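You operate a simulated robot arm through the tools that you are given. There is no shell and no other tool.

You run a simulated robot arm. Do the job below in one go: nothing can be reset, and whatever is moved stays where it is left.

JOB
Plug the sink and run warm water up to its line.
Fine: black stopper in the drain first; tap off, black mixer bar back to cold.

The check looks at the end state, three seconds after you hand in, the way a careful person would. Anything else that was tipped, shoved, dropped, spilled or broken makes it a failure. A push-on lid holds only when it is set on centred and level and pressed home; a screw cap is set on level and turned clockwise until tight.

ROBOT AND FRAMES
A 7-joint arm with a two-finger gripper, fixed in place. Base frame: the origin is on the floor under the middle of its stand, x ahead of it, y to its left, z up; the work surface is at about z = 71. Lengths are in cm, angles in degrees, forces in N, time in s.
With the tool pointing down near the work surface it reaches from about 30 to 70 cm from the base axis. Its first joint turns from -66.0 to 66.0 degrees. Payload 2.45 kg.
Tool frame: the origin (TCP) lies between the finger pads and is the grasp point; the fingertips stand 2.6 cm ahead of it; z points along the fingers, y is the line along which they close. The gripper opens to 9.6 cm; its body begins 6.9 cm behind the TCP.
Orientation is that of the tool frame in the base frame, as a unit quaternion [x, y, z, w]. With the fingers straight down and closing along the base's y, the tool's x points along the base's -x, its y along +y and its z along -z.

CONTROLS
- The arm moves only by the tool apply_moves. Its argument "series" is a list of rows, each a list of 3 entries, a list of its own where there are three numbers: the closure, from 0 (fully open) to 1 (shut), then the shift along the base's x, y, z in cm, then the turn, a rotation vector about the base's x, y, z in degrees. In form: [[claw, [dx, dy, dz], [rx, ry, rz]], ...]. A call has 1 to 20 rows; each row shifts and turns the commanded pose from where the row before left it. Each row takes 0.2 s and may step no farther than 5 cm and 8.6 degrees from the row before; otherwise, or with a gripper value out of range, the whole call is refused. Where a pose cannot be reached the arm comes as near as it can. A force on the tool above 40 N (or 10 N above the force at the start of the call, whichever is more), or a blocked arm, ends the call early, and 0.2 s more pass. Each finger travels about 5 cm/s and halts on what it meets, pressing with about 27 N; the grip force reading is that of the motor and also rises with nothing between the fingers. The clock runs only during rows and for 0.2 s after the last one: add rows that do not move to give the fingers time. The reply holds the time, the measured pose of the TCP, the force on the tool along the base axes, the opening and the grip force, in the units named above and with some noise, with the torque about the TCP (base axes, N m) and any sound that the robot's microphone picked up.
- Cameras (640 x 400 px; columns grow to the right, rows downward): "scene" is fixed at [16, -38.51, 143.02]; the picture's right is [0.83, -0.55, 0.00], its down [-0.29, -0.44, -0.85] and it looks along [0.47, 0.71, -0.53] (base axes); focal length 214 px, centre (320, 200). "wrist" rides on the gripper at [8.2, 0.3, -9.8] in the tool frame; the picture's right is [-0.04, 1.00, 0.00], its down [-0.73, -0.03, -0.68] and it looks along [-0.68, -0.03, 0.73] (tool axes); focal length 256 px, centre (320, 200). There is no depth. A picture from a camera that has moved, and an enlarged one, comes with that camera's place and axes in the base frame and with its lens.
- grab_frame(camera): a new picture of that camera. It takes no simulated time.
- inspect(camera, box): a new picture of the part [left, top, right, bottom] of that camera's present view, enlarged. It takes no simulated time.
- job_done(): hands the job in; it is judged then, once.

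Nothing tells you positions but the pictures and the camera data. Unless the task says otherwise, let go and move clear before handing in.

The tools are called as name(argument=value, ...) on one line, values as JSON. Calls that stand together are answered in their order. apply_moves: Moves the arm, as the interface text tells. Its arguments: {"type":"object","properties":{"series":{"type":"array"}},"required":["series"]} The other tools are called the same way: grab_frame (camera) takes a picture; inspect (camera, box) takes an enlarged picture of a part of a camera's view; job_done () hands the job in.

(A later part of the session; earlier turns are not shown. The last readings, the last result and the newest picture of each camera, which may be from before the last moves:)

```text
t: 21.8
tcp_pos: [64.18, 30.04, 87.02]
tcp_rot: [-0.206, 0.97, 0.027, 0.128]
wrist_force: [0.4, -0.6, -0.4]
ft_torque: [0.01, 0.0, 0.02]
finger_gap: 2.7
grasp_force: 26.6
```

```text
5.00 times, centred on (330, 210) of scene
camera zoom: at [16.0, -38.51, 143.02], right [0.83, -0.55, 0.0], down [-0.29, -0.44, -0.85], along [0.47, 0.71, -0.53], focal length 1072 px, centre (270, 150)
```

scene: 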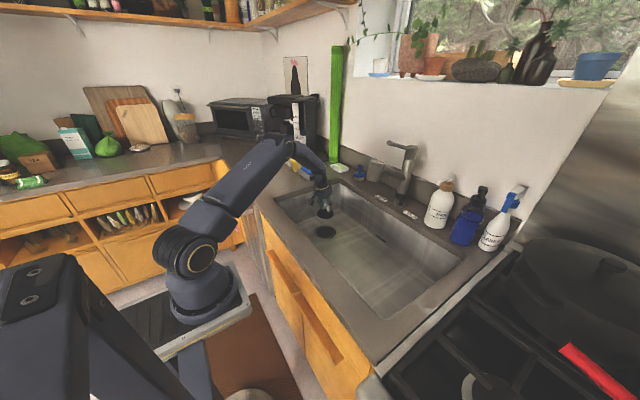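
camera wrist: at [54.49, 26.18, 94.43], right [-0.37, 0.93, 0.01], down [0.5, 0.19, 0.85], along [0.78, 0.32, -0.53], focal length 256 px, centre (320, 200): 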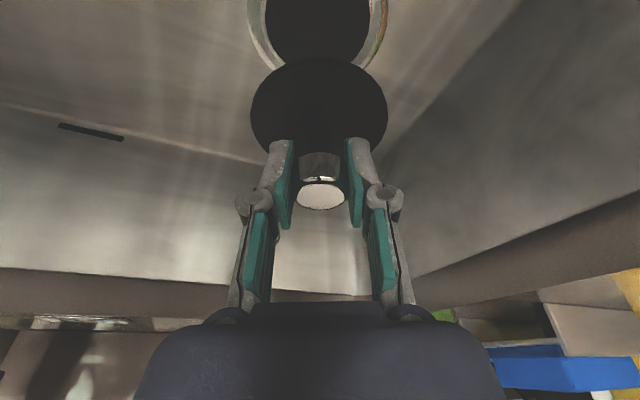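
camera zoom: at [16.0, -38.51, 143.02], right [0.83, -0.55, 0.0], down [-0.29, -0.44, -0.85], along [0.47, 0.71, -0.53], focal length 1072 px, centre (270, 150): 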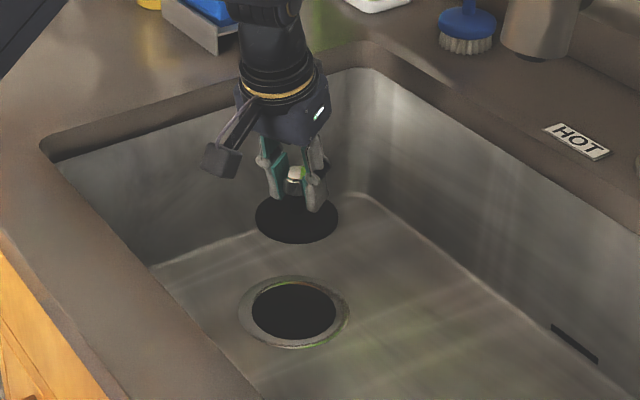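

Alignment looks close in both views. I'll lower to about 3 cm above the drain and re-check.

apply_moves(series=[[1, [0, 0, -1.5], [0, 0, 0]], [1, [0, 0, -2], [0, 0, 0]], [1, [0, 0, -2], [0, 0, 0]], [1, [0, 0, -2], [0, 0, 0]], [1, [0, 0, 0], [0, 0, 0]], [1, [0, 0, 0], [0, 0, 0]]])

grab_frame(camera="wrist")

inspect(camera="scene", box=[295, 190, 355, 250])

grab_frame(camera="scene")

```text
t: 23.2
tcp_pos: [64.23, 30.08, 79.55]
tcp_rot: [-0.205, 0.97, 0.027, 0.128]
wrist_force: [-0.6, -0.3, -1.5]
ft_torque: [0.04, 0.01, -0.01]
finger_gap: 2.68
grasp_force: 27.2
```

```text
taken
camera wrist: at [54.48, 26.16, 86.92], right [-0.37, 0.93, 0.01], down [0.5, 0.19, 0.85], along [0.78, 0.32, -0.53], focal length 256 px, centre (320, 200)
```

wrist: 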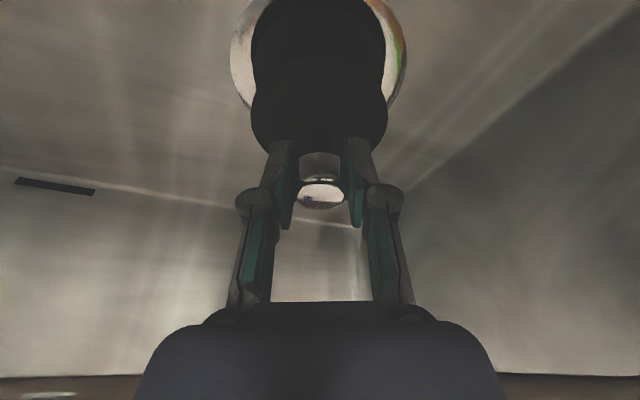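

```text
6.67 times, centred on (325, 220) of scene
camera zoom: at [16.0, -38.51, 143.02], right [0.83, -0.55, 0.0], down [-0.29, -0.44, -0.85], along [0.47, 0.71, -0.53], focal length 1430 px, centre (287, 67)
```

zoom: 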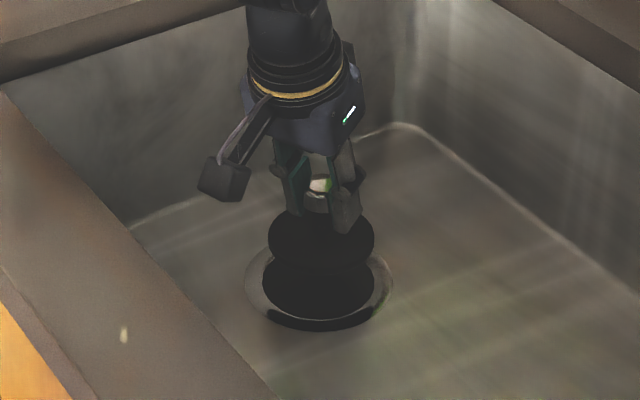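

```text
taken
```

scene: 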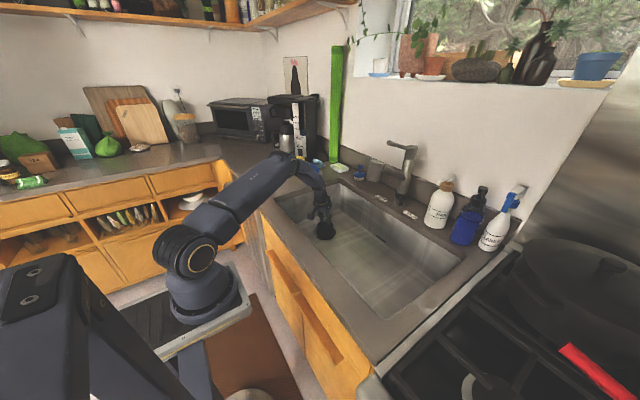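

The disc is close above the ring and the arm clears the counter edge. I'll drop another 1.5 cm and compare the disc and ring where parallax is small.

apply_moves(series=[[1, [0, 0, -0.5], [0, 0, 0]], [1, [0, 0, -0.5], [0, 0, 0]], [1, [0, 0, -0.5], [0, 0, 0]], [1, [0, 0, 0], [0, 0, 0]]])

grab_frame(camera="wrist")

inspect(camera="scene", box=[305, 205, 345, 245])

inspect(camera="wrist", box=[220, 0, 420, 160])

```text
t: 24.2
tcp_pos: [64.11, 29.99, 78.17]
tcp_rot: [-0.206, 0.97, 0.028, 0.128]
wrist_force: [-0.4, 0.9, -0.7]
ft_torque: [0.03, -0.01, -0.01]
finger_gap: 2.69
grasp_force: 26.7
```

```text
taken
camera wrist: at [54.42, 26.12, 85.46], right [-0.37, 0.93, 0.01], down [0.5, 0.19, 0.85], along [0.78, 0.32, -0.53], focal length 256 px, centre (320, 200)
```

wrist: 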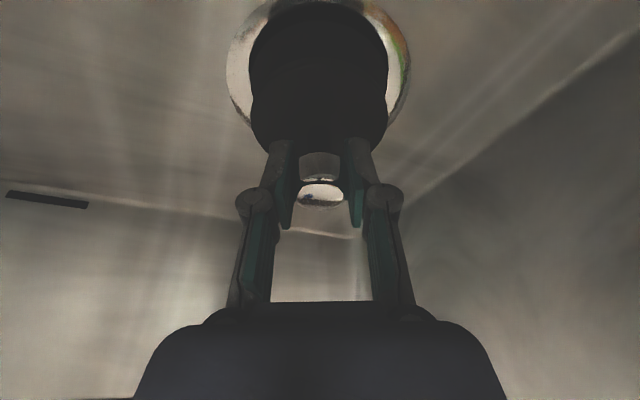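

```text
10.00 times, centred on (325, 225) of scene
camera zoom: at [16.0, -38.51, 143.02], right [0.83, -0.55, 0.0], down [-0.29, -0.44, -0.85], along [0.47, 0.71, -0.53], focal length 2145 px, centre (270, -50)
```

zoom: 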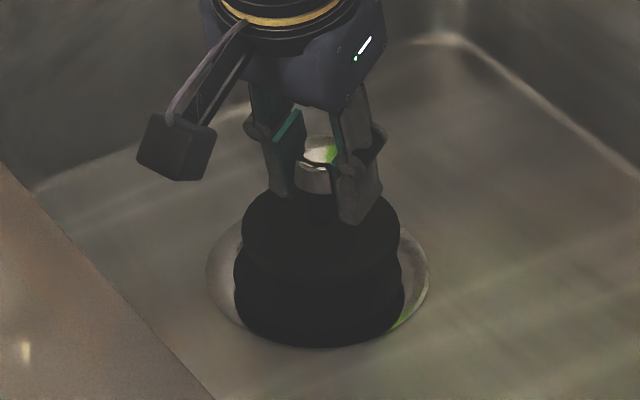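

```text
2.50 times, centred on (320, 80) of wrist
camera zoom: at [54.42, 26.12, 85.46], right [-0.37, 0.93, 0.01], down [0.5, 0.19, 0.85], along [0.78, 0.32, -0.53], focal length 640 px, centre (320, 500)
```

zoom: 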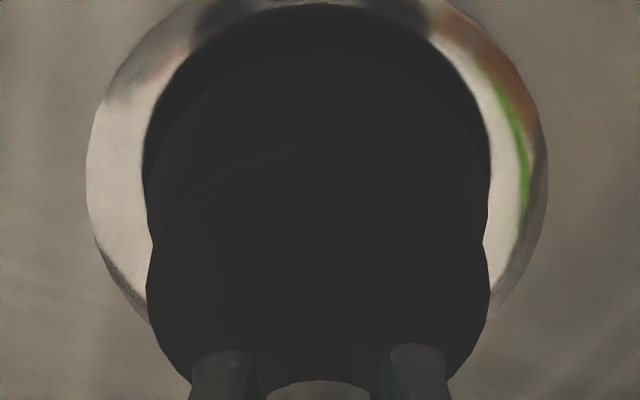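

Laterally the disc and drain match within about 0.1 cm, but fore-aft is still uncertain. I'll lower another 1.2 cm, so the disc sits almost at ring level, and compare again.

apply_moves(series=[[1, [0, 0, -0.4], [0, 0, 0]], [1, [0, 0, -0.4], [0, 0, 0]], [1, [0, 0, -0.4], [0, 0, 0]], [1, [0, 0, 0], [0, 0, 0]]])

inspect(camera="scene", box=[305, 205, 345, 245])

inspect(camera="wrist", box=[220, 0, 420, 160])

```text
t: 25.2
tcp_pos: [64.07, 30.03, 76.98]
tcp_rot: [-0.206, 0.97, 0.027, 0.128]
wrist_force: [-0.2, 0.8, 0.4]
ft_torque: [0.01, 0.06, 0.01]
finger_gap: 2.66
grasp_force: 26.8
```

```text
10.00 times, centred on (325, 225) of scene
camera zoom: at [16.0, -38.51, 143.02], right [0.83, -0.55, 0.0], down [-0.29, -0.44, -0.85], along [0.47, 0.71, -0.53], focal length 2145 px, centre (270, -50)
```

zoom: 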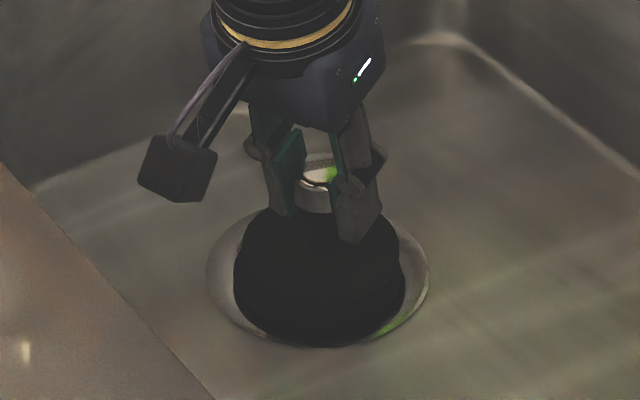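

```text
2.50 times, centred on (320, 80) of wrist
camera zoom: at [54.44, 26.14, 84.26], right [-0.37, 0.93, 0.01], down [0.5, 0.19, 0.85], along [0.78, 0.32, -0.53], focal length 640 px, centre (320, 500)
```

zoom: 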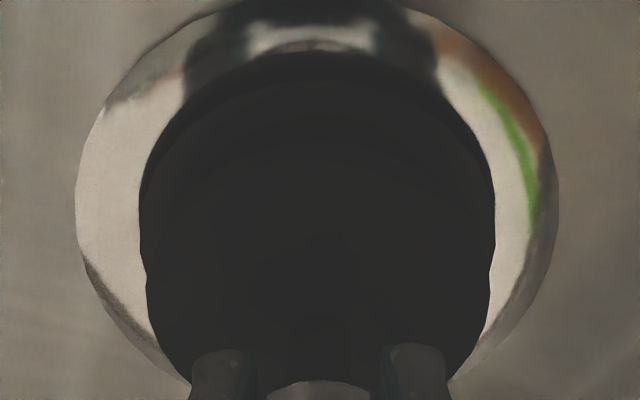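

inspect(camera="scene", box=[322, 222, 350, 242])

inspect(camera="scene", box=[322, 218, 340, 234])

inspect(camera="wrist", box=[260, 10, 380, 90])

```text
16.00 times, centred on (336, 232) of scene
camera zoom: at [16.0, -38.51, 143.02], right [0.83, -0.55, 0.0], down [-0.29, -0.44, -0.85], along [0.47, 0.71, -0.53], focal length 3432 px, centre (64, -312)
```

zoom: 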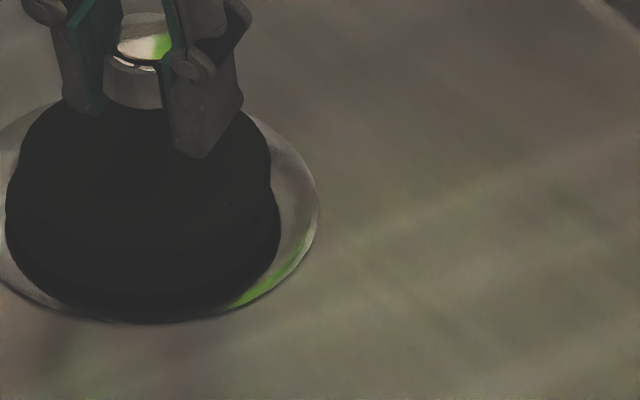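

```text
16.00 times, centred on (331, 226) of scene
camera zoom: at [16.0, -38.51, 143.02], right [0.83, -0.55, 0.0], down [-0.29, -0.44, -0.85], along [0.47, 0.71, -0.53], focal length 3432 px, centre (144, -216)
```

zoom: 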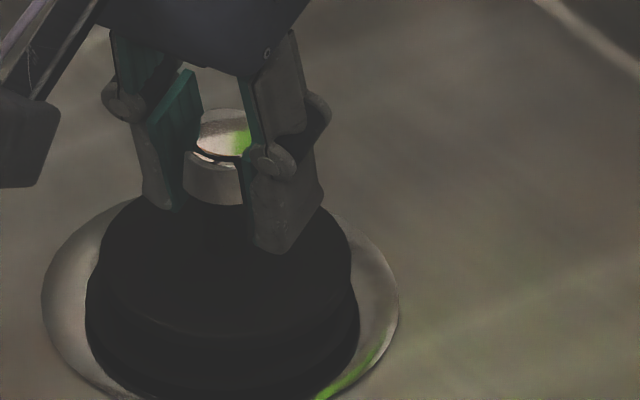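

```text
5.00 times, centred on (320, 50) of wrist
camera zoom: at [54.44, 26.14, 84.26], right [-0.37, 0.93, 0.01], down [0.5, 0.19, 0.85], along [0.78, 0.32, -0.53], focal length 1280 px, centre (320, 950)
```

zoom: 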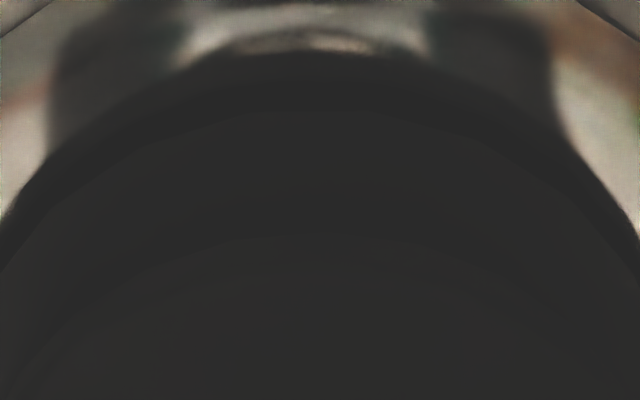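

The disc is about 0.3–0.4 cm too far out compared with the hole. I'll nudge it inward and lower gently toward the seat.

apply_moves(series=[[1, [-0.28, -0.12, 0], [0, 0, 0]], [1, [0, 0, -0.3], [0, 0, 0]], [1, [0, 0, -0.3], [0, 0, 0]], [1, [0, 0, 0], [0, 0, 0]]])

inspect(camera="scene", box=[318, 218, 346, 238])

inspect(camera="wrist", box=[220, 0, 420, 160])

```text
t: 26.2
tcp_pos: [64.05, 29.95, 76.31]
tcp_rot: [-0.206, 0.97, 0.027, 0.128]
wrist_force: [0.3, -0.7, -0.4]
ft_torque: [-0.02, 0.03, 0.03]
finger_gap: 2.67
grasp_force: 26.5
```

```text
16.00 times, centred on (332, 228) of scene
camera zoom: at [16.0, -38.51, 143.02], right [0.83, -0.55, 0.0], down [-0.29, -0.44, -0.85], along [0.47, 0.71, -0.53], focal length 3432 px, centre (128, -248)
```

zoom: 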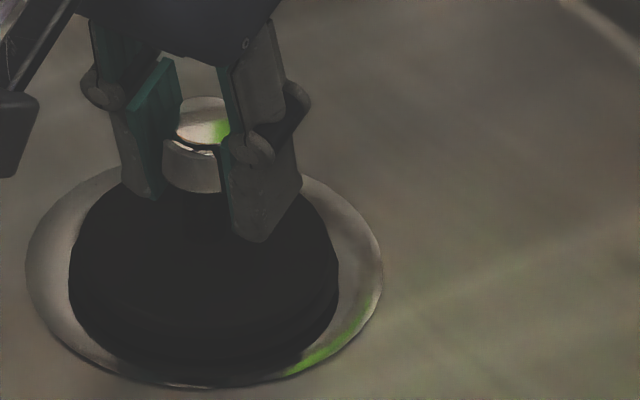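

```text
2.50 times, centred on (320, 80) of wrist
camera zoom: at [54.18, 26.02, 83.66], right [-0.37, 0.93, 0.01], down [0.5, 0.19, 0.85], along [0.78, 0.32, -0.53], focal length 640 px, centre (320, 500)
```

zoom: 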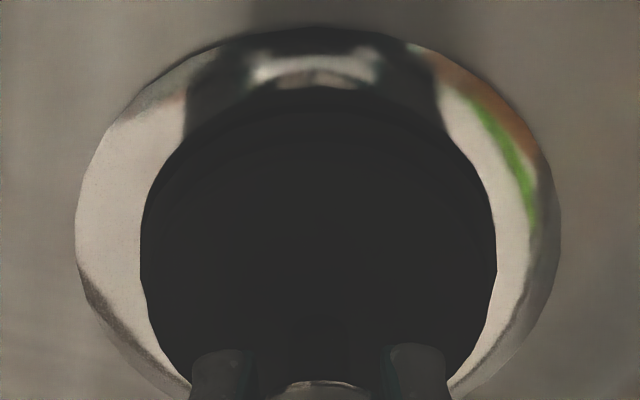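

The disc now looks concentric with the hole in both views. I'll keep lowering in small steps and watch for contact.

apply_moves(series=[[1, [0, 0, -0.3], [0, 0, 0]], [1, [0, 0, -0.3], [0, 0, 0]], [1, [0, 0, 0], [0, 0, 0]]])

inspect(camera="scene", box=[318, 218, 346, 238])

inspect(camera="wrist", box=[220, 0, 420, 160])

```text
t: 27.0
tcp_pos: [63.9, 29.9, 75.9]
tcp_rot: [-0.206, 0.97, 0.027, 0.13]
wrist_force: [-12.9, -8.6, 28.3]
ft_torque: [-0.24, 0.35, -0.08]
finger_gap: 2.68
grasp_force: 27.5
```

```text
16.00 times, centred on (332, 228) of scene
camera zoom: at [15.91, -38.55, 143.01], right [0.83, -0.55, 0.0], down [-0.29, -0.44, -0.85], along [0.47, 0.71, -0.53], focal length 3432 px, centre (128, -248)
```

zoom: 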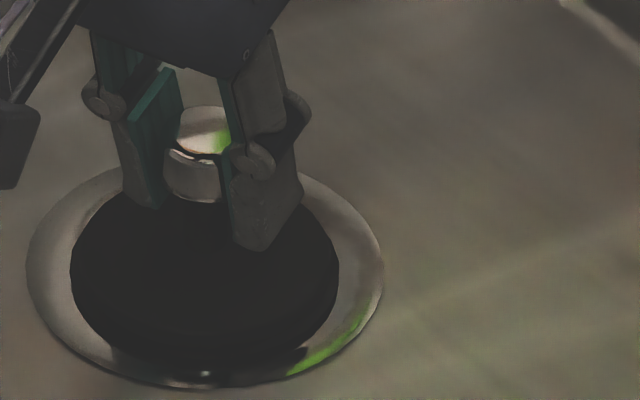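

```text
2.50 times, centred on (320, 80) of wrist
camera zoom: at [54.2, 26.05, 83.23], right [-0.37, 0.93, 0.01], down [0.5, 0.19, 0.85], along [0.78, 0.32, -0.53], focal length 640 px, centre (320, 500)
```

zoom: 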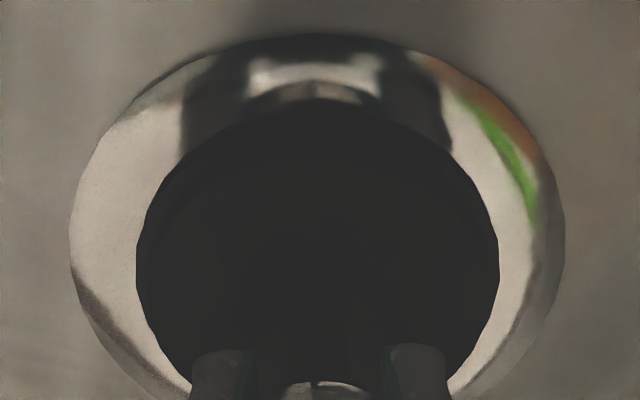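

There is contact, with a 28 N upward reaction and a push back toward the base, so the outer side of the disc is riding on the sloped ring. I'll ease up, shift slightly inward and lower again.

apply_moves(series=[[1, [0, 0, 0.4], [0, 0, 0]], [1, [-0.22, -0.14, 0], [0, 0, 0]], [1, [0, 0, -0.2], [0, 0, 0]], [1, [0, 0, -0.2], [0, 0, 0]], [1, [0, 0, 0], [0, 0, 0]]])

inspect(camera="wrist", box=[220, 0, 420, 160])

inspect(camera="scene", box=[318, 218, 346, 238])

```text
t: 28.2
tcp_pos: [63.51, 29.91, 75.86]
tcp_rot: [-0.206, 0.97, 0.027, 0.128]
wrist_force: [-14.8, -6.9, 30.3]
ft_torque: [-0.14, 0.18, 0.01]
finger_gap: 2.68
grasp_force: 26.9
```

```text
2.50 times, centred on (320, 80) of wrist
camera zoom: at [53.95, 25.91, 83.18], right [-0.37, 0.93, 0.01], down [0.5, 0.19, 0.85], along [0.78, 0.32, -0.53], focal length 640 px, centre (320, 500)
```

zoom: 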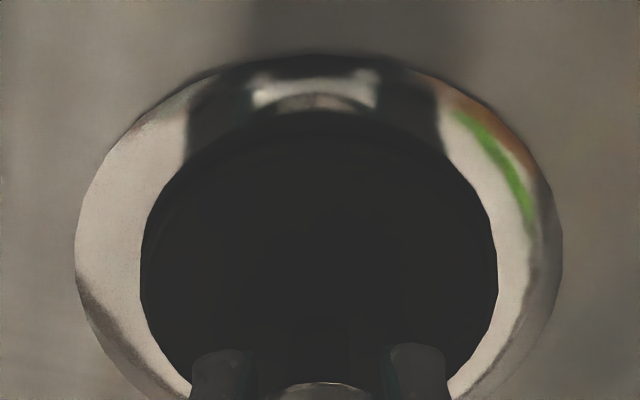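

```text
16.00 times, centred on (332, 228) of scene
camera zoom: at [15.91, -38.55, 143.01], right [0.83, -0.55, 0.0], down [-0.29, -0.44, -0.85], along [0.47, 0.71, -0.53], focal length 3432 px, centre (128, -248)
```

zoom: 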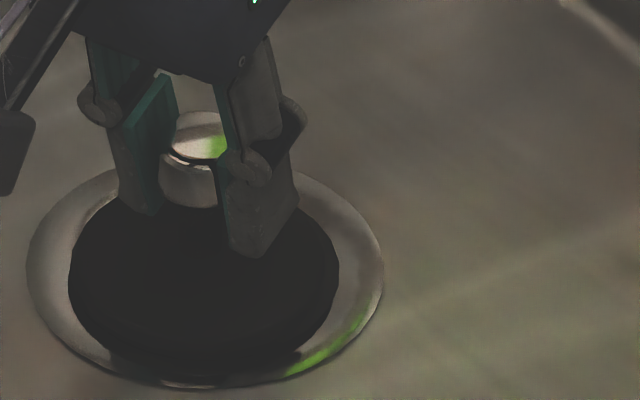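

inspect(camera="wrist", box=[260, 20, 380, 100])

inspect(camera="scene", box=[319, 221, 339, 237])

inspect(camera="wrist", box=[270, 90, 370, 160])

grab_frame(camera="scene")

```text
5.00 times, centred on (320, 60) of wrist
camera zoom: at [53.95, 25.91, 83.18], right [-0.37, 0.93, 0.01], down [0.5, 0.19, 0.85], along [0.78, 0.32, -0.53], focal length 1280 px, centre (320, 900)
```

zoom: 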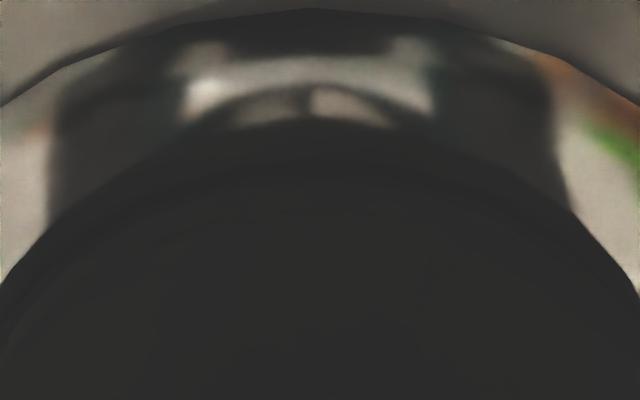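

```text
16.00 times, centred on (329, 229) of scene
camera zoom: at [15.91, -38.55, 143.01], right [0.83, -0.55, 0.0], down [-0.29, -0.44, -0.85], along [0.47, 0.71, -0.53], focal length 3432 px, centre (176, -264)
```

zoom: 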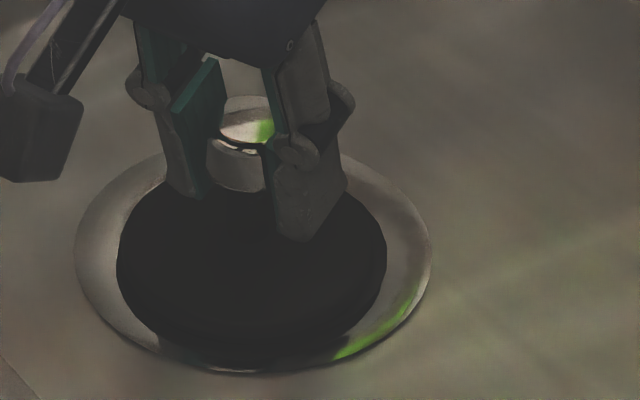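

```text
5.71 times, centred on (320, 125) of wrist
camera zoom: at [53.95, 25.91, 83.18], right [-0.37, 0.93, 0.01], down [0.5, 0.19, 0.85], along [0.78, 0.32, -0.53], focal length 1463 px, centre (320, 629)
```

zoom: 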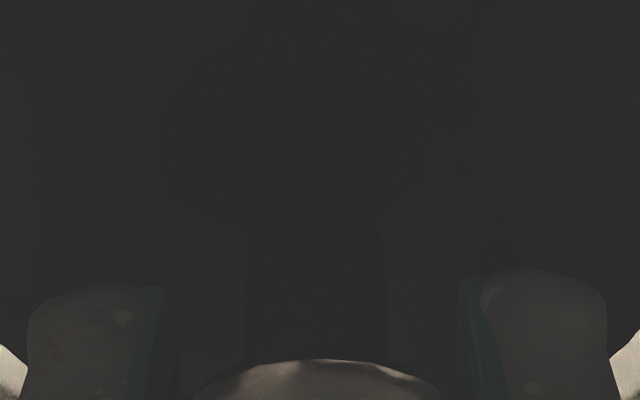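

```text
taken
```

scene: 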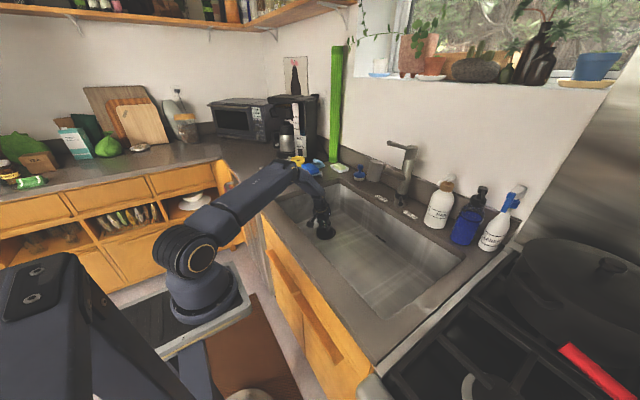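

The disc's near edge sits inside the hole rim, and the contact height didn't change when I shifted, so I think it is on its seat. I'll relieve the force, open the fingers, and look at how the stopper rests.

apply_moves(series=[[1, [0, 0, 0.2], [0, 0, 0]], [1, [0, 0, 0.05], [0, 0, 0]], [1, [0, 0, 0], [0, 0, 0]]])

```text
t: 29.0
tcp_pos: [63.46, 29.86, 75.88]
tcp_rot: [-0.206, 0.97, 0.027, 0.127]
wrist_force: [2.4, 1.9, 3.4]
ft_torque: [0.14, -0.22, 0.0]
finger_gap: 2.7
grasp_force: 27.5
```

The force is nearly zero, so I'll open the fingers.

apply_moves(series=[[0.3, [0, 0, 0], [0, 0, 0]], [0.3, [0, 0, 0], [0, 0, 0]], [0.3, [0, 0, 0], [0, 0, 0]], [0.3, [0, 0, 0], [0, 0, 0]], [0.3, [0, 0, 0], [0, 0, 0]]])

inspect(camera="scene", box=[319, 221, 339, 237])

grab_frame(camera="wrist")

```text
t: 30.2
tcp_pos: [63.57, 29.69, 75.94]
tcp_rot: [-0.206, 0.97, 0.028, 0.128]
wrist_force: [-0.5, -0.4, -0.5]
ft_torque: [0.01, 0.01, 0.01]
finger_gap: 6.73
grasp_force: 0.1
```

```text
16.00 times, centred on (329, 229) of scene
camera zoom: at [16.0, -38.51, 143.02], right [0.83, -0.55, 0.0], down [-0.29, -0.44, -0.85], along [0.47, 0.71, -0.53], focal length 3432 px, centre (176, -264)
```

zoom: 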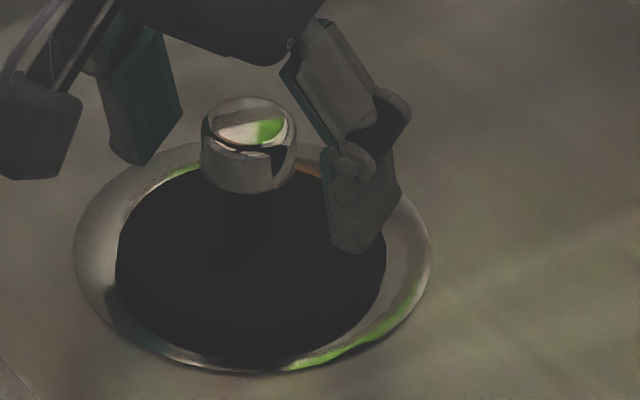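

```text
taken
camera wrist: at [53.93, 25.87, 83.29], right [-0.37, 0.93, 0.01], down [0.5, 0.19, 0.85], along [0.78, 0.32, -0.53], focal length 256 px, centre (320, 200)
```

wrist: 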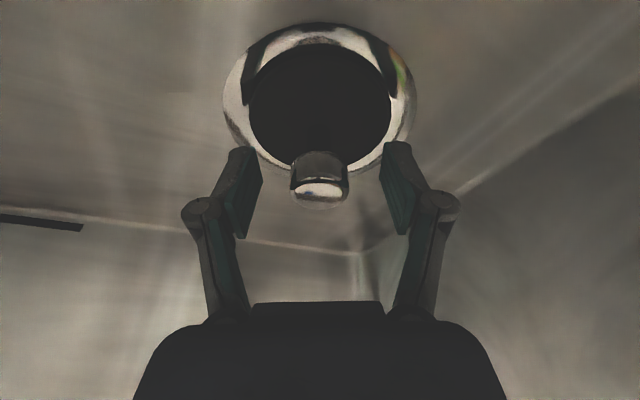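

The stopper stands upright in the drain after release. I'll raise straight up and look at the seating from above.

apply_moves(series=[[0.3, [0, 0, 1.5], [0, 0, 0]], [0.3, [0, 0, 3], [0, 0, 0]], [0.3, [0, 0, 4], [0, 0, 0]], [0.3, [-0.5, -0.3, 4], [0, 0, 0]], [0.3, [-1, -0.5, 4.5], [0, 0, 0]], [0.3, [-1.5, -0.7, 4.5], [0, 0, 0]], [0.3, [-1.5, -0.7, 4.5], [0, 0, 0]], [0.3, [0, 0, 0], [0, 0, 0]]])

grab_frame(camera="wrist")

inspect(camera="scene", box=[314, 218, 342, 238])

```text
t: 32.0
tcp_pos: [59.04, 27.43, 101.97]
tcp_rot: [-0.205, 0.97, 0.028, 0.128]
wrist_force: [0.7, 0.0, 0.4]
ft_torque: [-0.02, 0.0, 0.0]
finger_gap: 6.7
grasp_force: 0.0
```

```text
taken
camera wrist: at [49.37, 23.61, 109.31], right [-0.37, 0.93, 0.01], down [0.5, 0.19, 0.85], along [0.78, 0.32, -0.53], focal length 256 px, centre (320, 200)
```

wrist: 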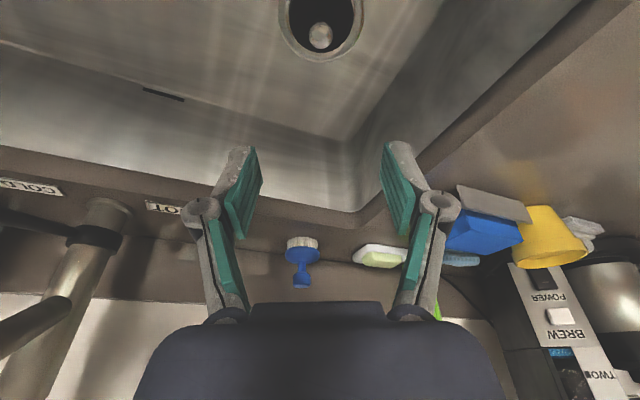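

```text
16.00 times, centred on (328, 228) of scene
camera zoom: at [16.0, -38.51, 143.02], right [0.83, -0.55, 0.0], down [-0.29, -0.44, -0.85], along [0.47, 0.71, -0.53], focal length 3432 px, centre (192, -248)
```

zoom: 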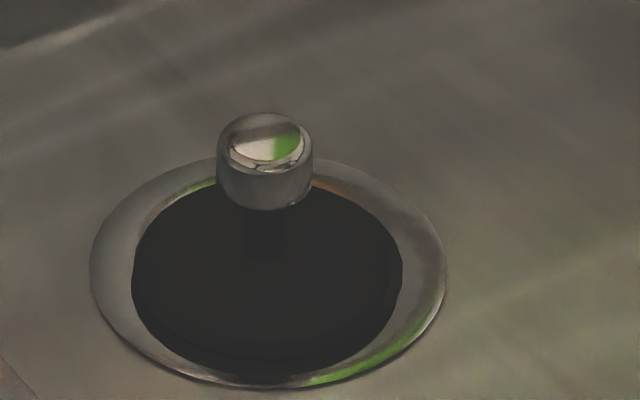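

The stopper is upright and looks centred in the drain. I'll level the tool and back off for a clear close look at the seating.

apply_moves(series=[[0.3, [-2, -1, 2], [-3.05, 6.85, 0]], [0.3, [-2, -1, 2], [-3.05, 6.85, 0]], [0.3, [-2, -1, 0], [0, 0, 0]], [0.3, [0, 0, 0], [0, 0, 0]], [0.3, [0, 0, 0], [0, 0, 0]]])

grab_frame(camera="wrist")

inspect(camera="wrist", box=[280, 90, 360, 150])

```text
t: 33.2
tcp_pos: [53.13, 24.58, 106.04]
tcp_rot: [-0.209, 0.978, 0.0, 0.0]
wrist_force: [-0.7, -0.5, -0.3]
ft_torque: [0.0, 0.01, -0.01]
finger_gap: 6.71
grasp_force: 0.0
```

```text
taken
camera wrist: at [45.51, 21.59, 115.72], right [-0.37, 0.93, 0.0], down [0.68, 0.27, 0.68], along [0.63, 0.25, -0.73], focal length 256 px, centre (320, 200)
```

wrist: 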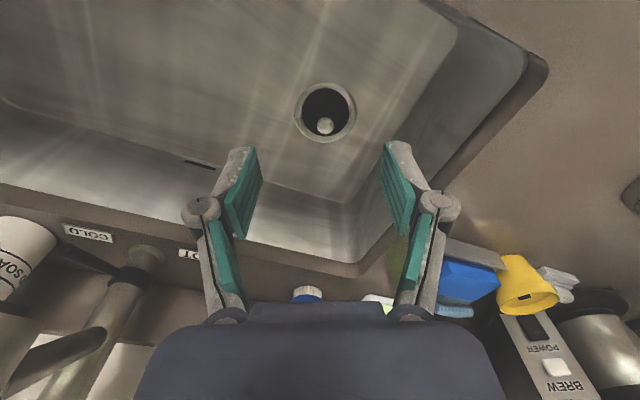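

```text
6.67 times, centred on (320, 120) of wrist
camera zoom: at [45.51, 21.59, 115.72], right [-0.37, 0.93, 0.0], down [0.68, 0.27, 0.68], along [0.63, 0.25, -0.73], focal length 1707 px, centre (320, 733)
```

zoom: 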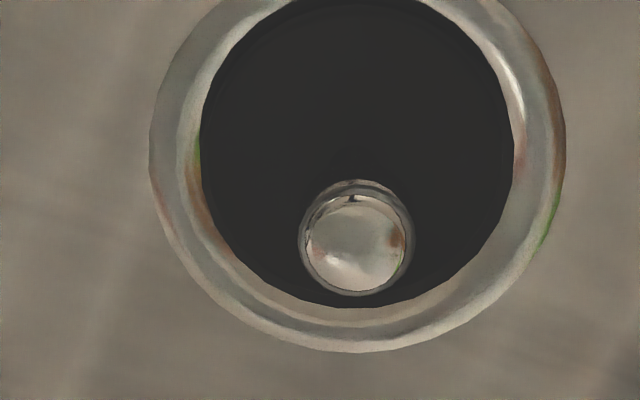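

inspect(camera="wrist", box=[300, 85, 350, 125])

inspect(camera="wrist", box=[290, 72, 362, 148])

inspect(camera="scene", box=[318, 226, 336, 237])

```text
10.00 times, centred on (325, 105) of wrist
camera zoom: at [45.51, 21.59, 115.72], right [-0.37, 0.93, 0.0], down [0.68, 0.27, 0.68], along [0.63, 0.25, -0.73], focal length 2560 px, centre (270, 1150)
```

zoom: 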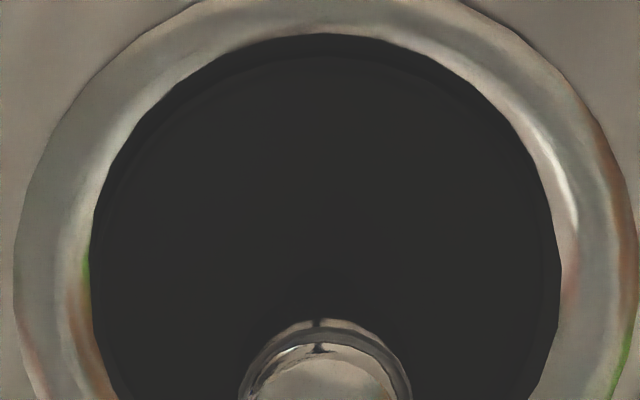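

```text
5.26 times, centred on (326, 110) of wrist
camera zoom: at [45.51, 21.59, 115.72], right [-0.37, 0.93, 0.0], down [0.68, 0.27, 0.68], along [0.63, 0.25, -0.73], focal length 1347 px, centre (288, 674)
```

zoom: 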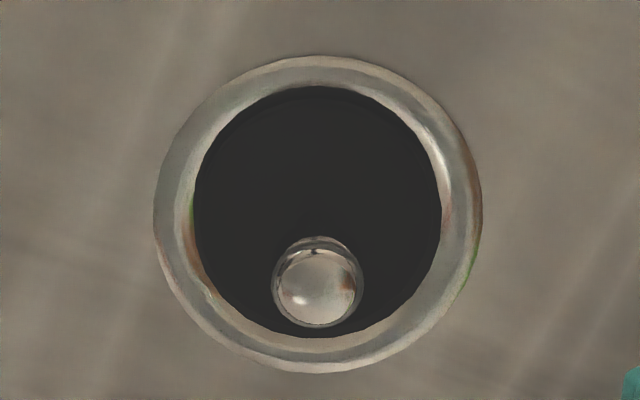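

```text
16.00 times, centred on (327, 232) of scene
camera zoom: at [16.0, -38.51, 143.02], right [0.83, -0.55, 0.0], down [-0.29, -0.44, -0.85], along [0.47, 0.71, -0.53], focal length 3432 px, centre (208, -304)
```

zoom: 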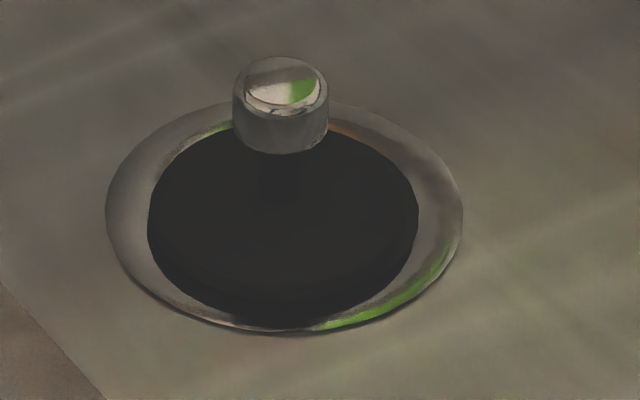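

The stopper's disc is seated concentrically in the drain. Next I swing over to face the faucet, to look closely at the lever and the black mixer bar.

apply_moves(series=[[0.3, [-0.8, -3.6, 2.4], [0, 0, -4.8]], [0.3, [-0.8, -3.6, 2.4], [0, 0, -4.8]], [0.3, [-0.8, -3.6, 2.4], [0, 0, -4.8]], [0.3, [-0.8, -3.6, 2.4], [0, 0, -4.8]], [0.3, [-0.8, -3.6, 2.4], [0, 0, -4.9]], [0.5, [0, 0, 0], [0, -8, 0]], [0.7, [0, 0, 0], [0, -8, 0]], [1, [0, 0, 0], [0, -8, 0]], [1, [0, 0, 0], [0, -8, 0]], [1, [0, 0, 0], [0, -8, 0]], [1, [0, 0, 0], [0, 0, 0]], [1, [0, 0, 0], [0, 0, 0]]])

grab_frame(camera="wrist")

grab_frame(camera="scene")

```text
t: 35.8
tcp_pos: [49.09, 6.6, 117.96]
tcp_rot: [0.0, 0.94, 0.001, 0.342]
wrist_force: [0.2, 0.4, 0.0]
ft_torque: [0.01, -0.02, 0.0]
finger_gap: 0.01
grasp_force: 26.9
```

```text
taken
camera wrist: at [36.51, 6.99, 120.19], right [0.03, 1.0, 0.03], down [0.12, -0.03, 0.99], along [0.99, -0.03, -0.13], focal length 256 px, centre (320, 200)
```

wrist: 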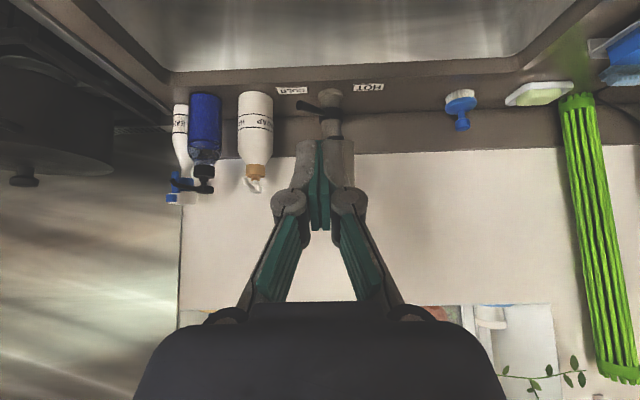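

```text
taken
```

scene: 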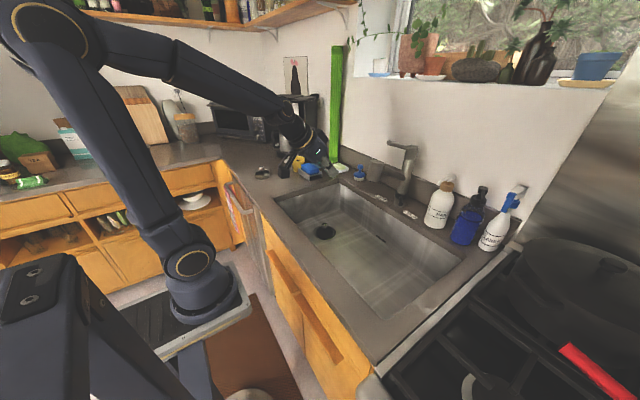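

inspect(camera="wrist", box=[270, 75, 390, 145])

inspect(camera="scene", box=[360, 130, 440, 220])

```text
5.33 times, centred on (330, 110) of wrist
camera zoom: at [36.51, 6.99, 120.19], right [0.03, 1.0, 0.03], down [0.12, -0.03, 0.99], along [0.99, -0.03, -0.13], focal length 1365 px, centre (267, 680)
```

zoom: 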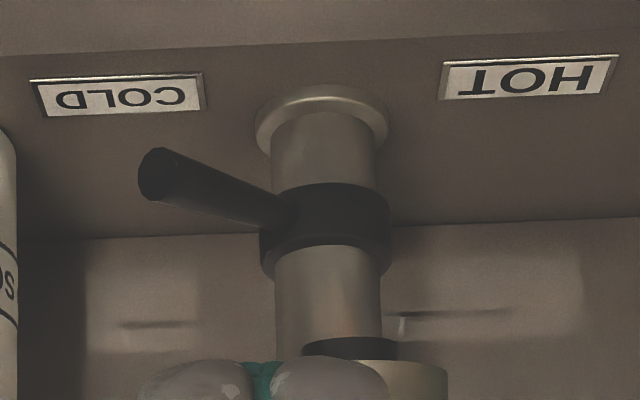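

```text
4.44 times, centred on (400, 175) of scene
camera zoom: at [16.0, -38.51, 143.02], right [0.83, -0.55, 0.0], down [-0.29, -0.44, -0.85], along [0.47, 0.71, -0.53], focal length 953 px, centre (-36, 311)
```

zoom: 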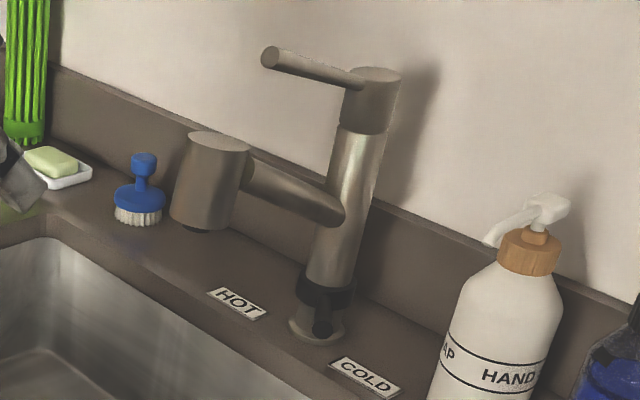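

The mixer bar's tip is near (79, 2, 98) with its pivot at (87, 8), pointing about 36° towards COLD. I'll bring the closed fingers low and horizontal, to the COLD side of the bar, under the spout.

apply_moves(series=[[1, [0.8, -1.4, -3.2], [0, -8.3, 0]], [1, [0.8, -1.4, -3.2], [0, -8.3, 0]], [1, [0.8, -1.4, -3.2], [0, -8.3, 0]], [1, [0.8, -1.4, -3.2], [0, -8.3, 0]], [1, [0.8, -1.4, -3.2], [0, -8.3, 0]], [1, [0.8, -1.2, -3.2], [0, -8.3, 0]], [1, [0, 0, 0], [0, 0, 0]], [1, [0, 0, 0], [0, 0, 0]]])

grab_frame(camera="wrist")

grab_frame(camera="scene")

```text
t: 37.6
tcp_pos: [55.96, 1.14, 102.95]
tcp_rot: [-0.003, 0.737, 0.007, 0.676]
wrist_force: [-0.1, -0.3, -0.8]
ft_torque: [0.01, -0.02, 0.01]
finger_gap: 0.0
grasp_force: 27.4
out of reach, approached as far as the arm can: row 2, 3, 4, 5
```

```text
taken
camera wrist: at [45.45, 1.31, 95.65], right [-0.01, 1.0, 0.05], down [-0.61, -0.04, 0.79], along [0.79, -0.02, 0.61], focal length 256 px, centre (320, 200)
```

wrist: 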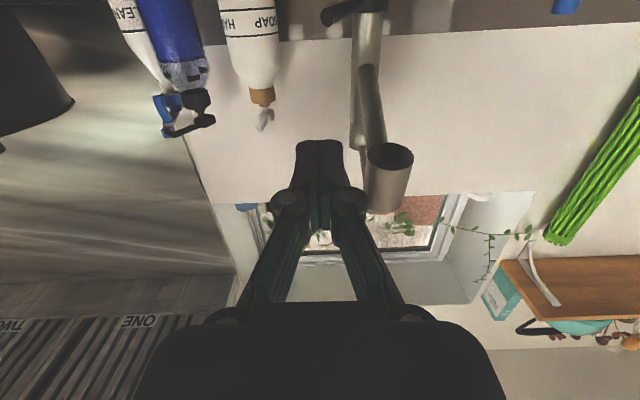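

```text
taken
```

scene: 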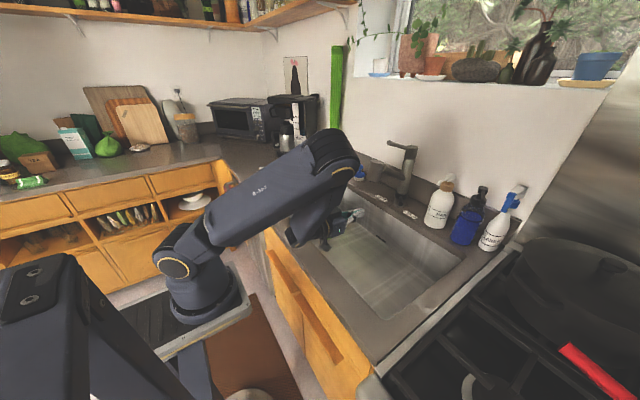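

The tool is nearly horizontal now. I'll advance toward the COLD side of the bar while lowering to bar height.

apply_moves(series=[[1, [3.5, -0.9, -1.3], [0, -2.5, 0]], [1, [3.5, -0.9, -1.3], [0, -2.5, 0]], [1, [3.5, -0.9, -1.3], [0, 0, 0]], [1, [3.5, -0.9, -1.3], [0, 0, 0]], [1, [0, 0, 0], [0, 0, 0]], [1, [0, 0, 0], [0, 0, 0]]])

grab_frame(camera="wrist")

grab_frame(camera="scene")

inspect(camera="scene", box=[340, 150, 440, 230])

```text
t: 39.0
tcp_pos: [69.98, -2.42, 97.75]
tcp_rot: [-0.004, 0.707, 0.008, 0.707]
wrist_force: [0.2, 0.7, 0.5]
ft_torque: [-0.01, -0.03, 0.02]
finger_gap: 0.0
grasp_force: 26.7
```

```text
taken
camera wrist: at [60.13, -2.16, 89.49], right [-0.02, 1.0, 0.04], down [-0.68, -0.04, 0.73], along [0.73, -0.02, 0.68], focal length 256 px, centre (320, 200)
```

wrist: 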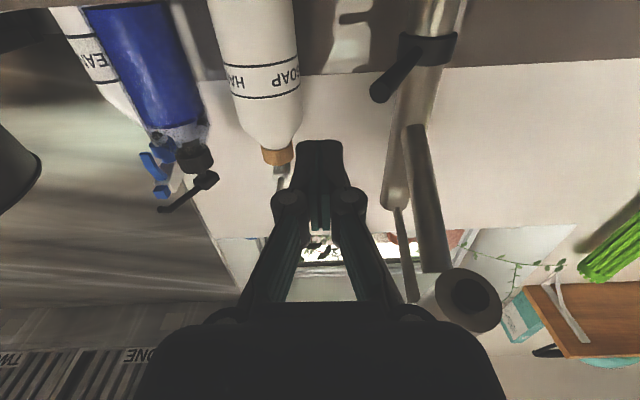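

```text
taken
```

scene: 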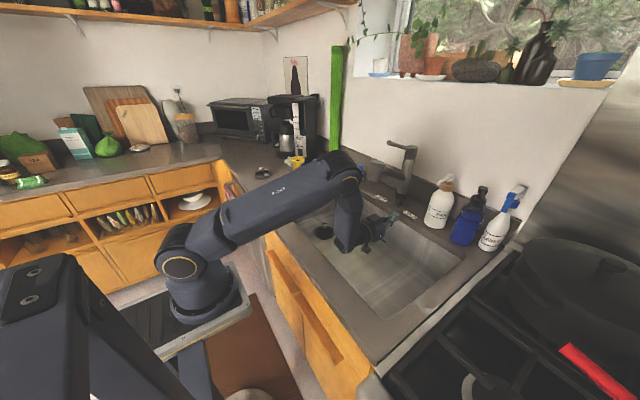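

```text
5.00 times, centred on (390, 190) of scene
camera zoom: at [16.0, -38.51, 143.02], right [0.83, -0.55, 0.0], down [-0.29, -0.44, -0.85], along [0.47, 0.71, -0.53], focal length 1072 px, centre (-30, 250)
```

zoom: 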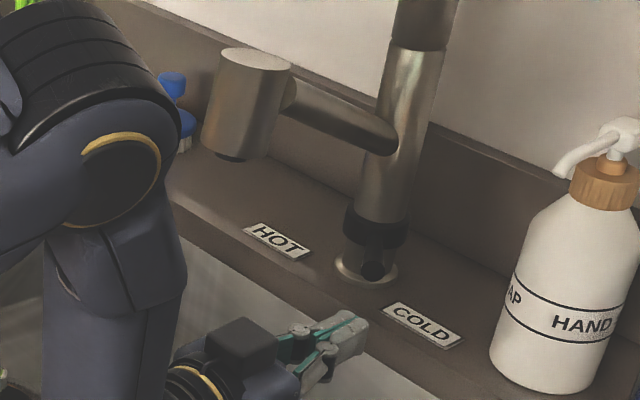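

The bar tip is near (79, 2.1, 97). To keep the forearm well clear of the spout, I'll yaw the tool 30° so the hand stays on the right-hand side.

apply_moves(series=[[1, [0, 0, -0.2], [0, 0, 7.5]], [1, [0, 0, -0.2], [0, 0, 7.5]], [1, [0, 0, -0.2], [0, 0, 7.5]], [1, [0, 0, -0.2], [0, 0, 7.5]], [1, [0, 0, 0], [0, 0, 0]], [1, [0, 0, 0], [0, 0, 0]]])

grab_frame(camera="wrist")

grab_frame(camera="scene")

```text
t: 40.4
tcp_pos: [69.97, -2.38, 97.02]
tcp_rot: [-0.188, 0.682, 0.19, 0.681]
wrist_force: [0.5, -0.7, 0.3]
ft_torque: [0.01, -0.01, -0.01]
finger_gap: 0.0
grasp_force: 26.6
```

```text
taken
camera wrist: at [61.29, -7.15, 88.77], right [-0.51, 0.86, 0.04], down [-0.57, -0.38, 0.73], along [0.64, 0.35, 0.68], focal length 256 px, centre (320, 200)
```

wrist: 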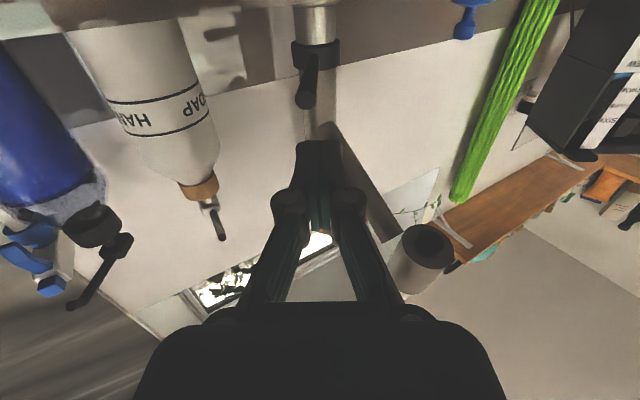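

```text
taken
```

scene: 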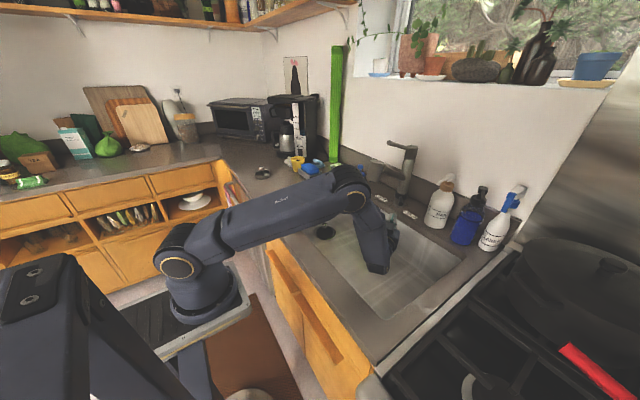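

The path to the right of the bar looks clear. I'll advance with about 1 cm of extra lateral margin before pushing.

apply_moves(series=[[1, [2.8, -0.27, -0.1], [0, 0, 0]], [1, [2.8, -0.27, -0.1], [0, 0, 0]], [1, [2.7, -0.27, 0], [0, 0, 0]], [1, [0, 0, 0], [0, 0, 0]], [1, [0, 0, 0], [0, 0, 0]]])

grab_frame(camera="wrist")

inspect(camera="scene", box=[340, 140, 460, 230])

```text
t: 41.6
tcp_pos: [78.13, -3.34, 96.76]
tcp_rot: [-0.187, 0.682, 0.19, 0.681]
wrist_force: [0.1, -0.2, 0.9]
ft_torque: [0.01, 0.0, 0.01]
finger_gap: 0.0
grasp_force: 27.2
```

```text
taken
camera wrist: at [69.54, -7.95, 88.51], right [-0.51, 0.86, 0.04], down [-0.57, -0.38, 0.73], along [0.64, 0.35, 0.68], focal length 256 px, centre (320, 200)
```

wrist: 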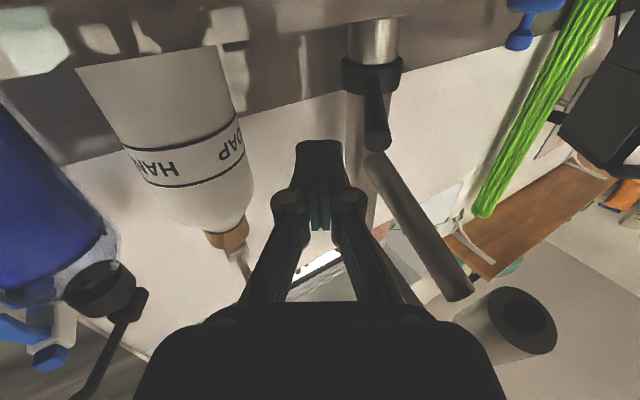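

```text
4.44 times, centred on (400, 185) of scene
camera zoom: at [16.0, -38.51, 143.02], right [0.83, -0.55, 0.0], down [-0.29, -0.44, -0.85], along [0.47, 0.71, -0.53], focal length 953 px, centre (-36, 267)
```

zoom: 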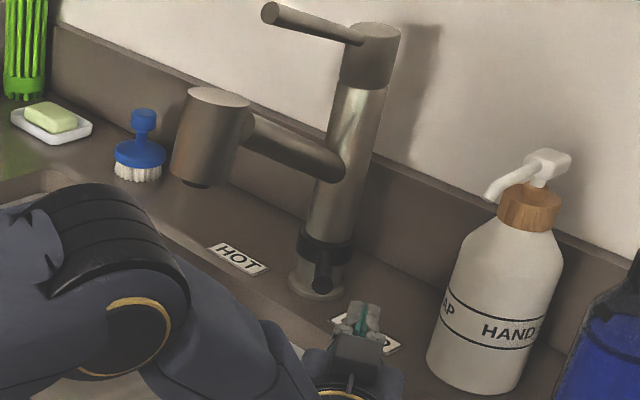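

The fingers are beside the bar on the COLD side with everything clear. I'll go in slightly deeper, then start pushing toward HOT in small steps.

apply_moves(series=[[1, [1.4, 0.4, 0.1], [0, 0, 0]], [1, [0, 0.7, 0], [0, 0, 0]], [1, [0, 0.7, 0], [0, 0, 0]], [1, [0, 0.7, 0], [0, 0, 0]], [1, [0, 0.7, 0], [0, 0, 0]], [1, [0, 0, 0], [0, 0, 0]]])

grab_frame(camera="wrist")

inspect(camera="scene", box=[370, 170, 450, 230])

```text
t: 43.0
tcp_pos: [79.54, -0.01, 96.83]
tcp_rot: [-0.188, 0.682, 0.189, 0.681]
wrist_force: [-0.1, 0.4, 0.4]
ft_torque: [0.01, 0.0, -0.02]
finger_gap: 0.01
grasp_force: 27.1
```

```text
taken
camera wrist: at [70.94, -4.76, 88.67], right [-0.51, 0.86, 0.04], down [-0.57, -0.38, 0.73], along [0.64, 0.35, 0.68], focal length 256 px, centre (320, 200)
```

wrist: 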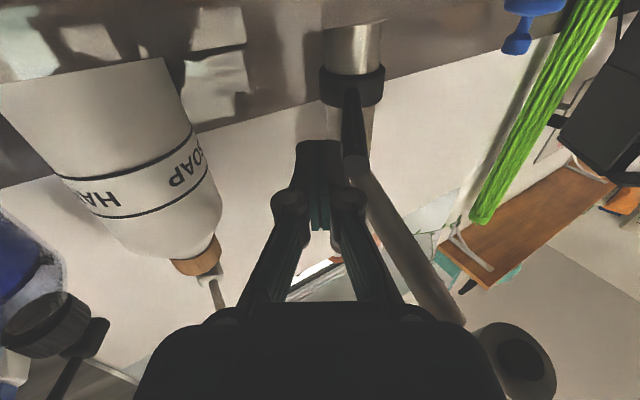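

```text
6.67 times, centred on (410, 200) of scene
camera zoom: at [16.0, -38.51, 143.02], right [0.83, -0.55, 0.0], down [-0.29, -0.44, -0.85], along [0.47, 0.71, -0.53], focal length 1430 px, centre (-280, 200)
```

zoom: 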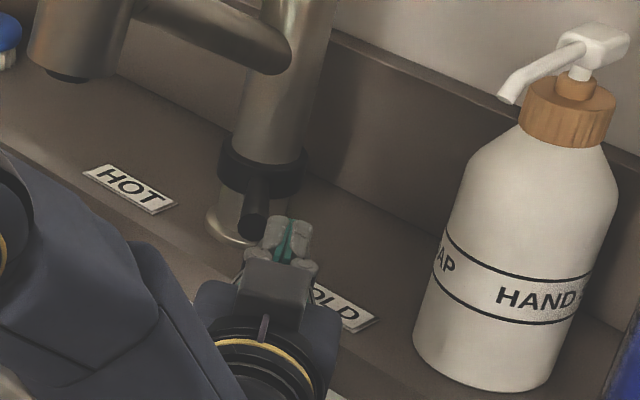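

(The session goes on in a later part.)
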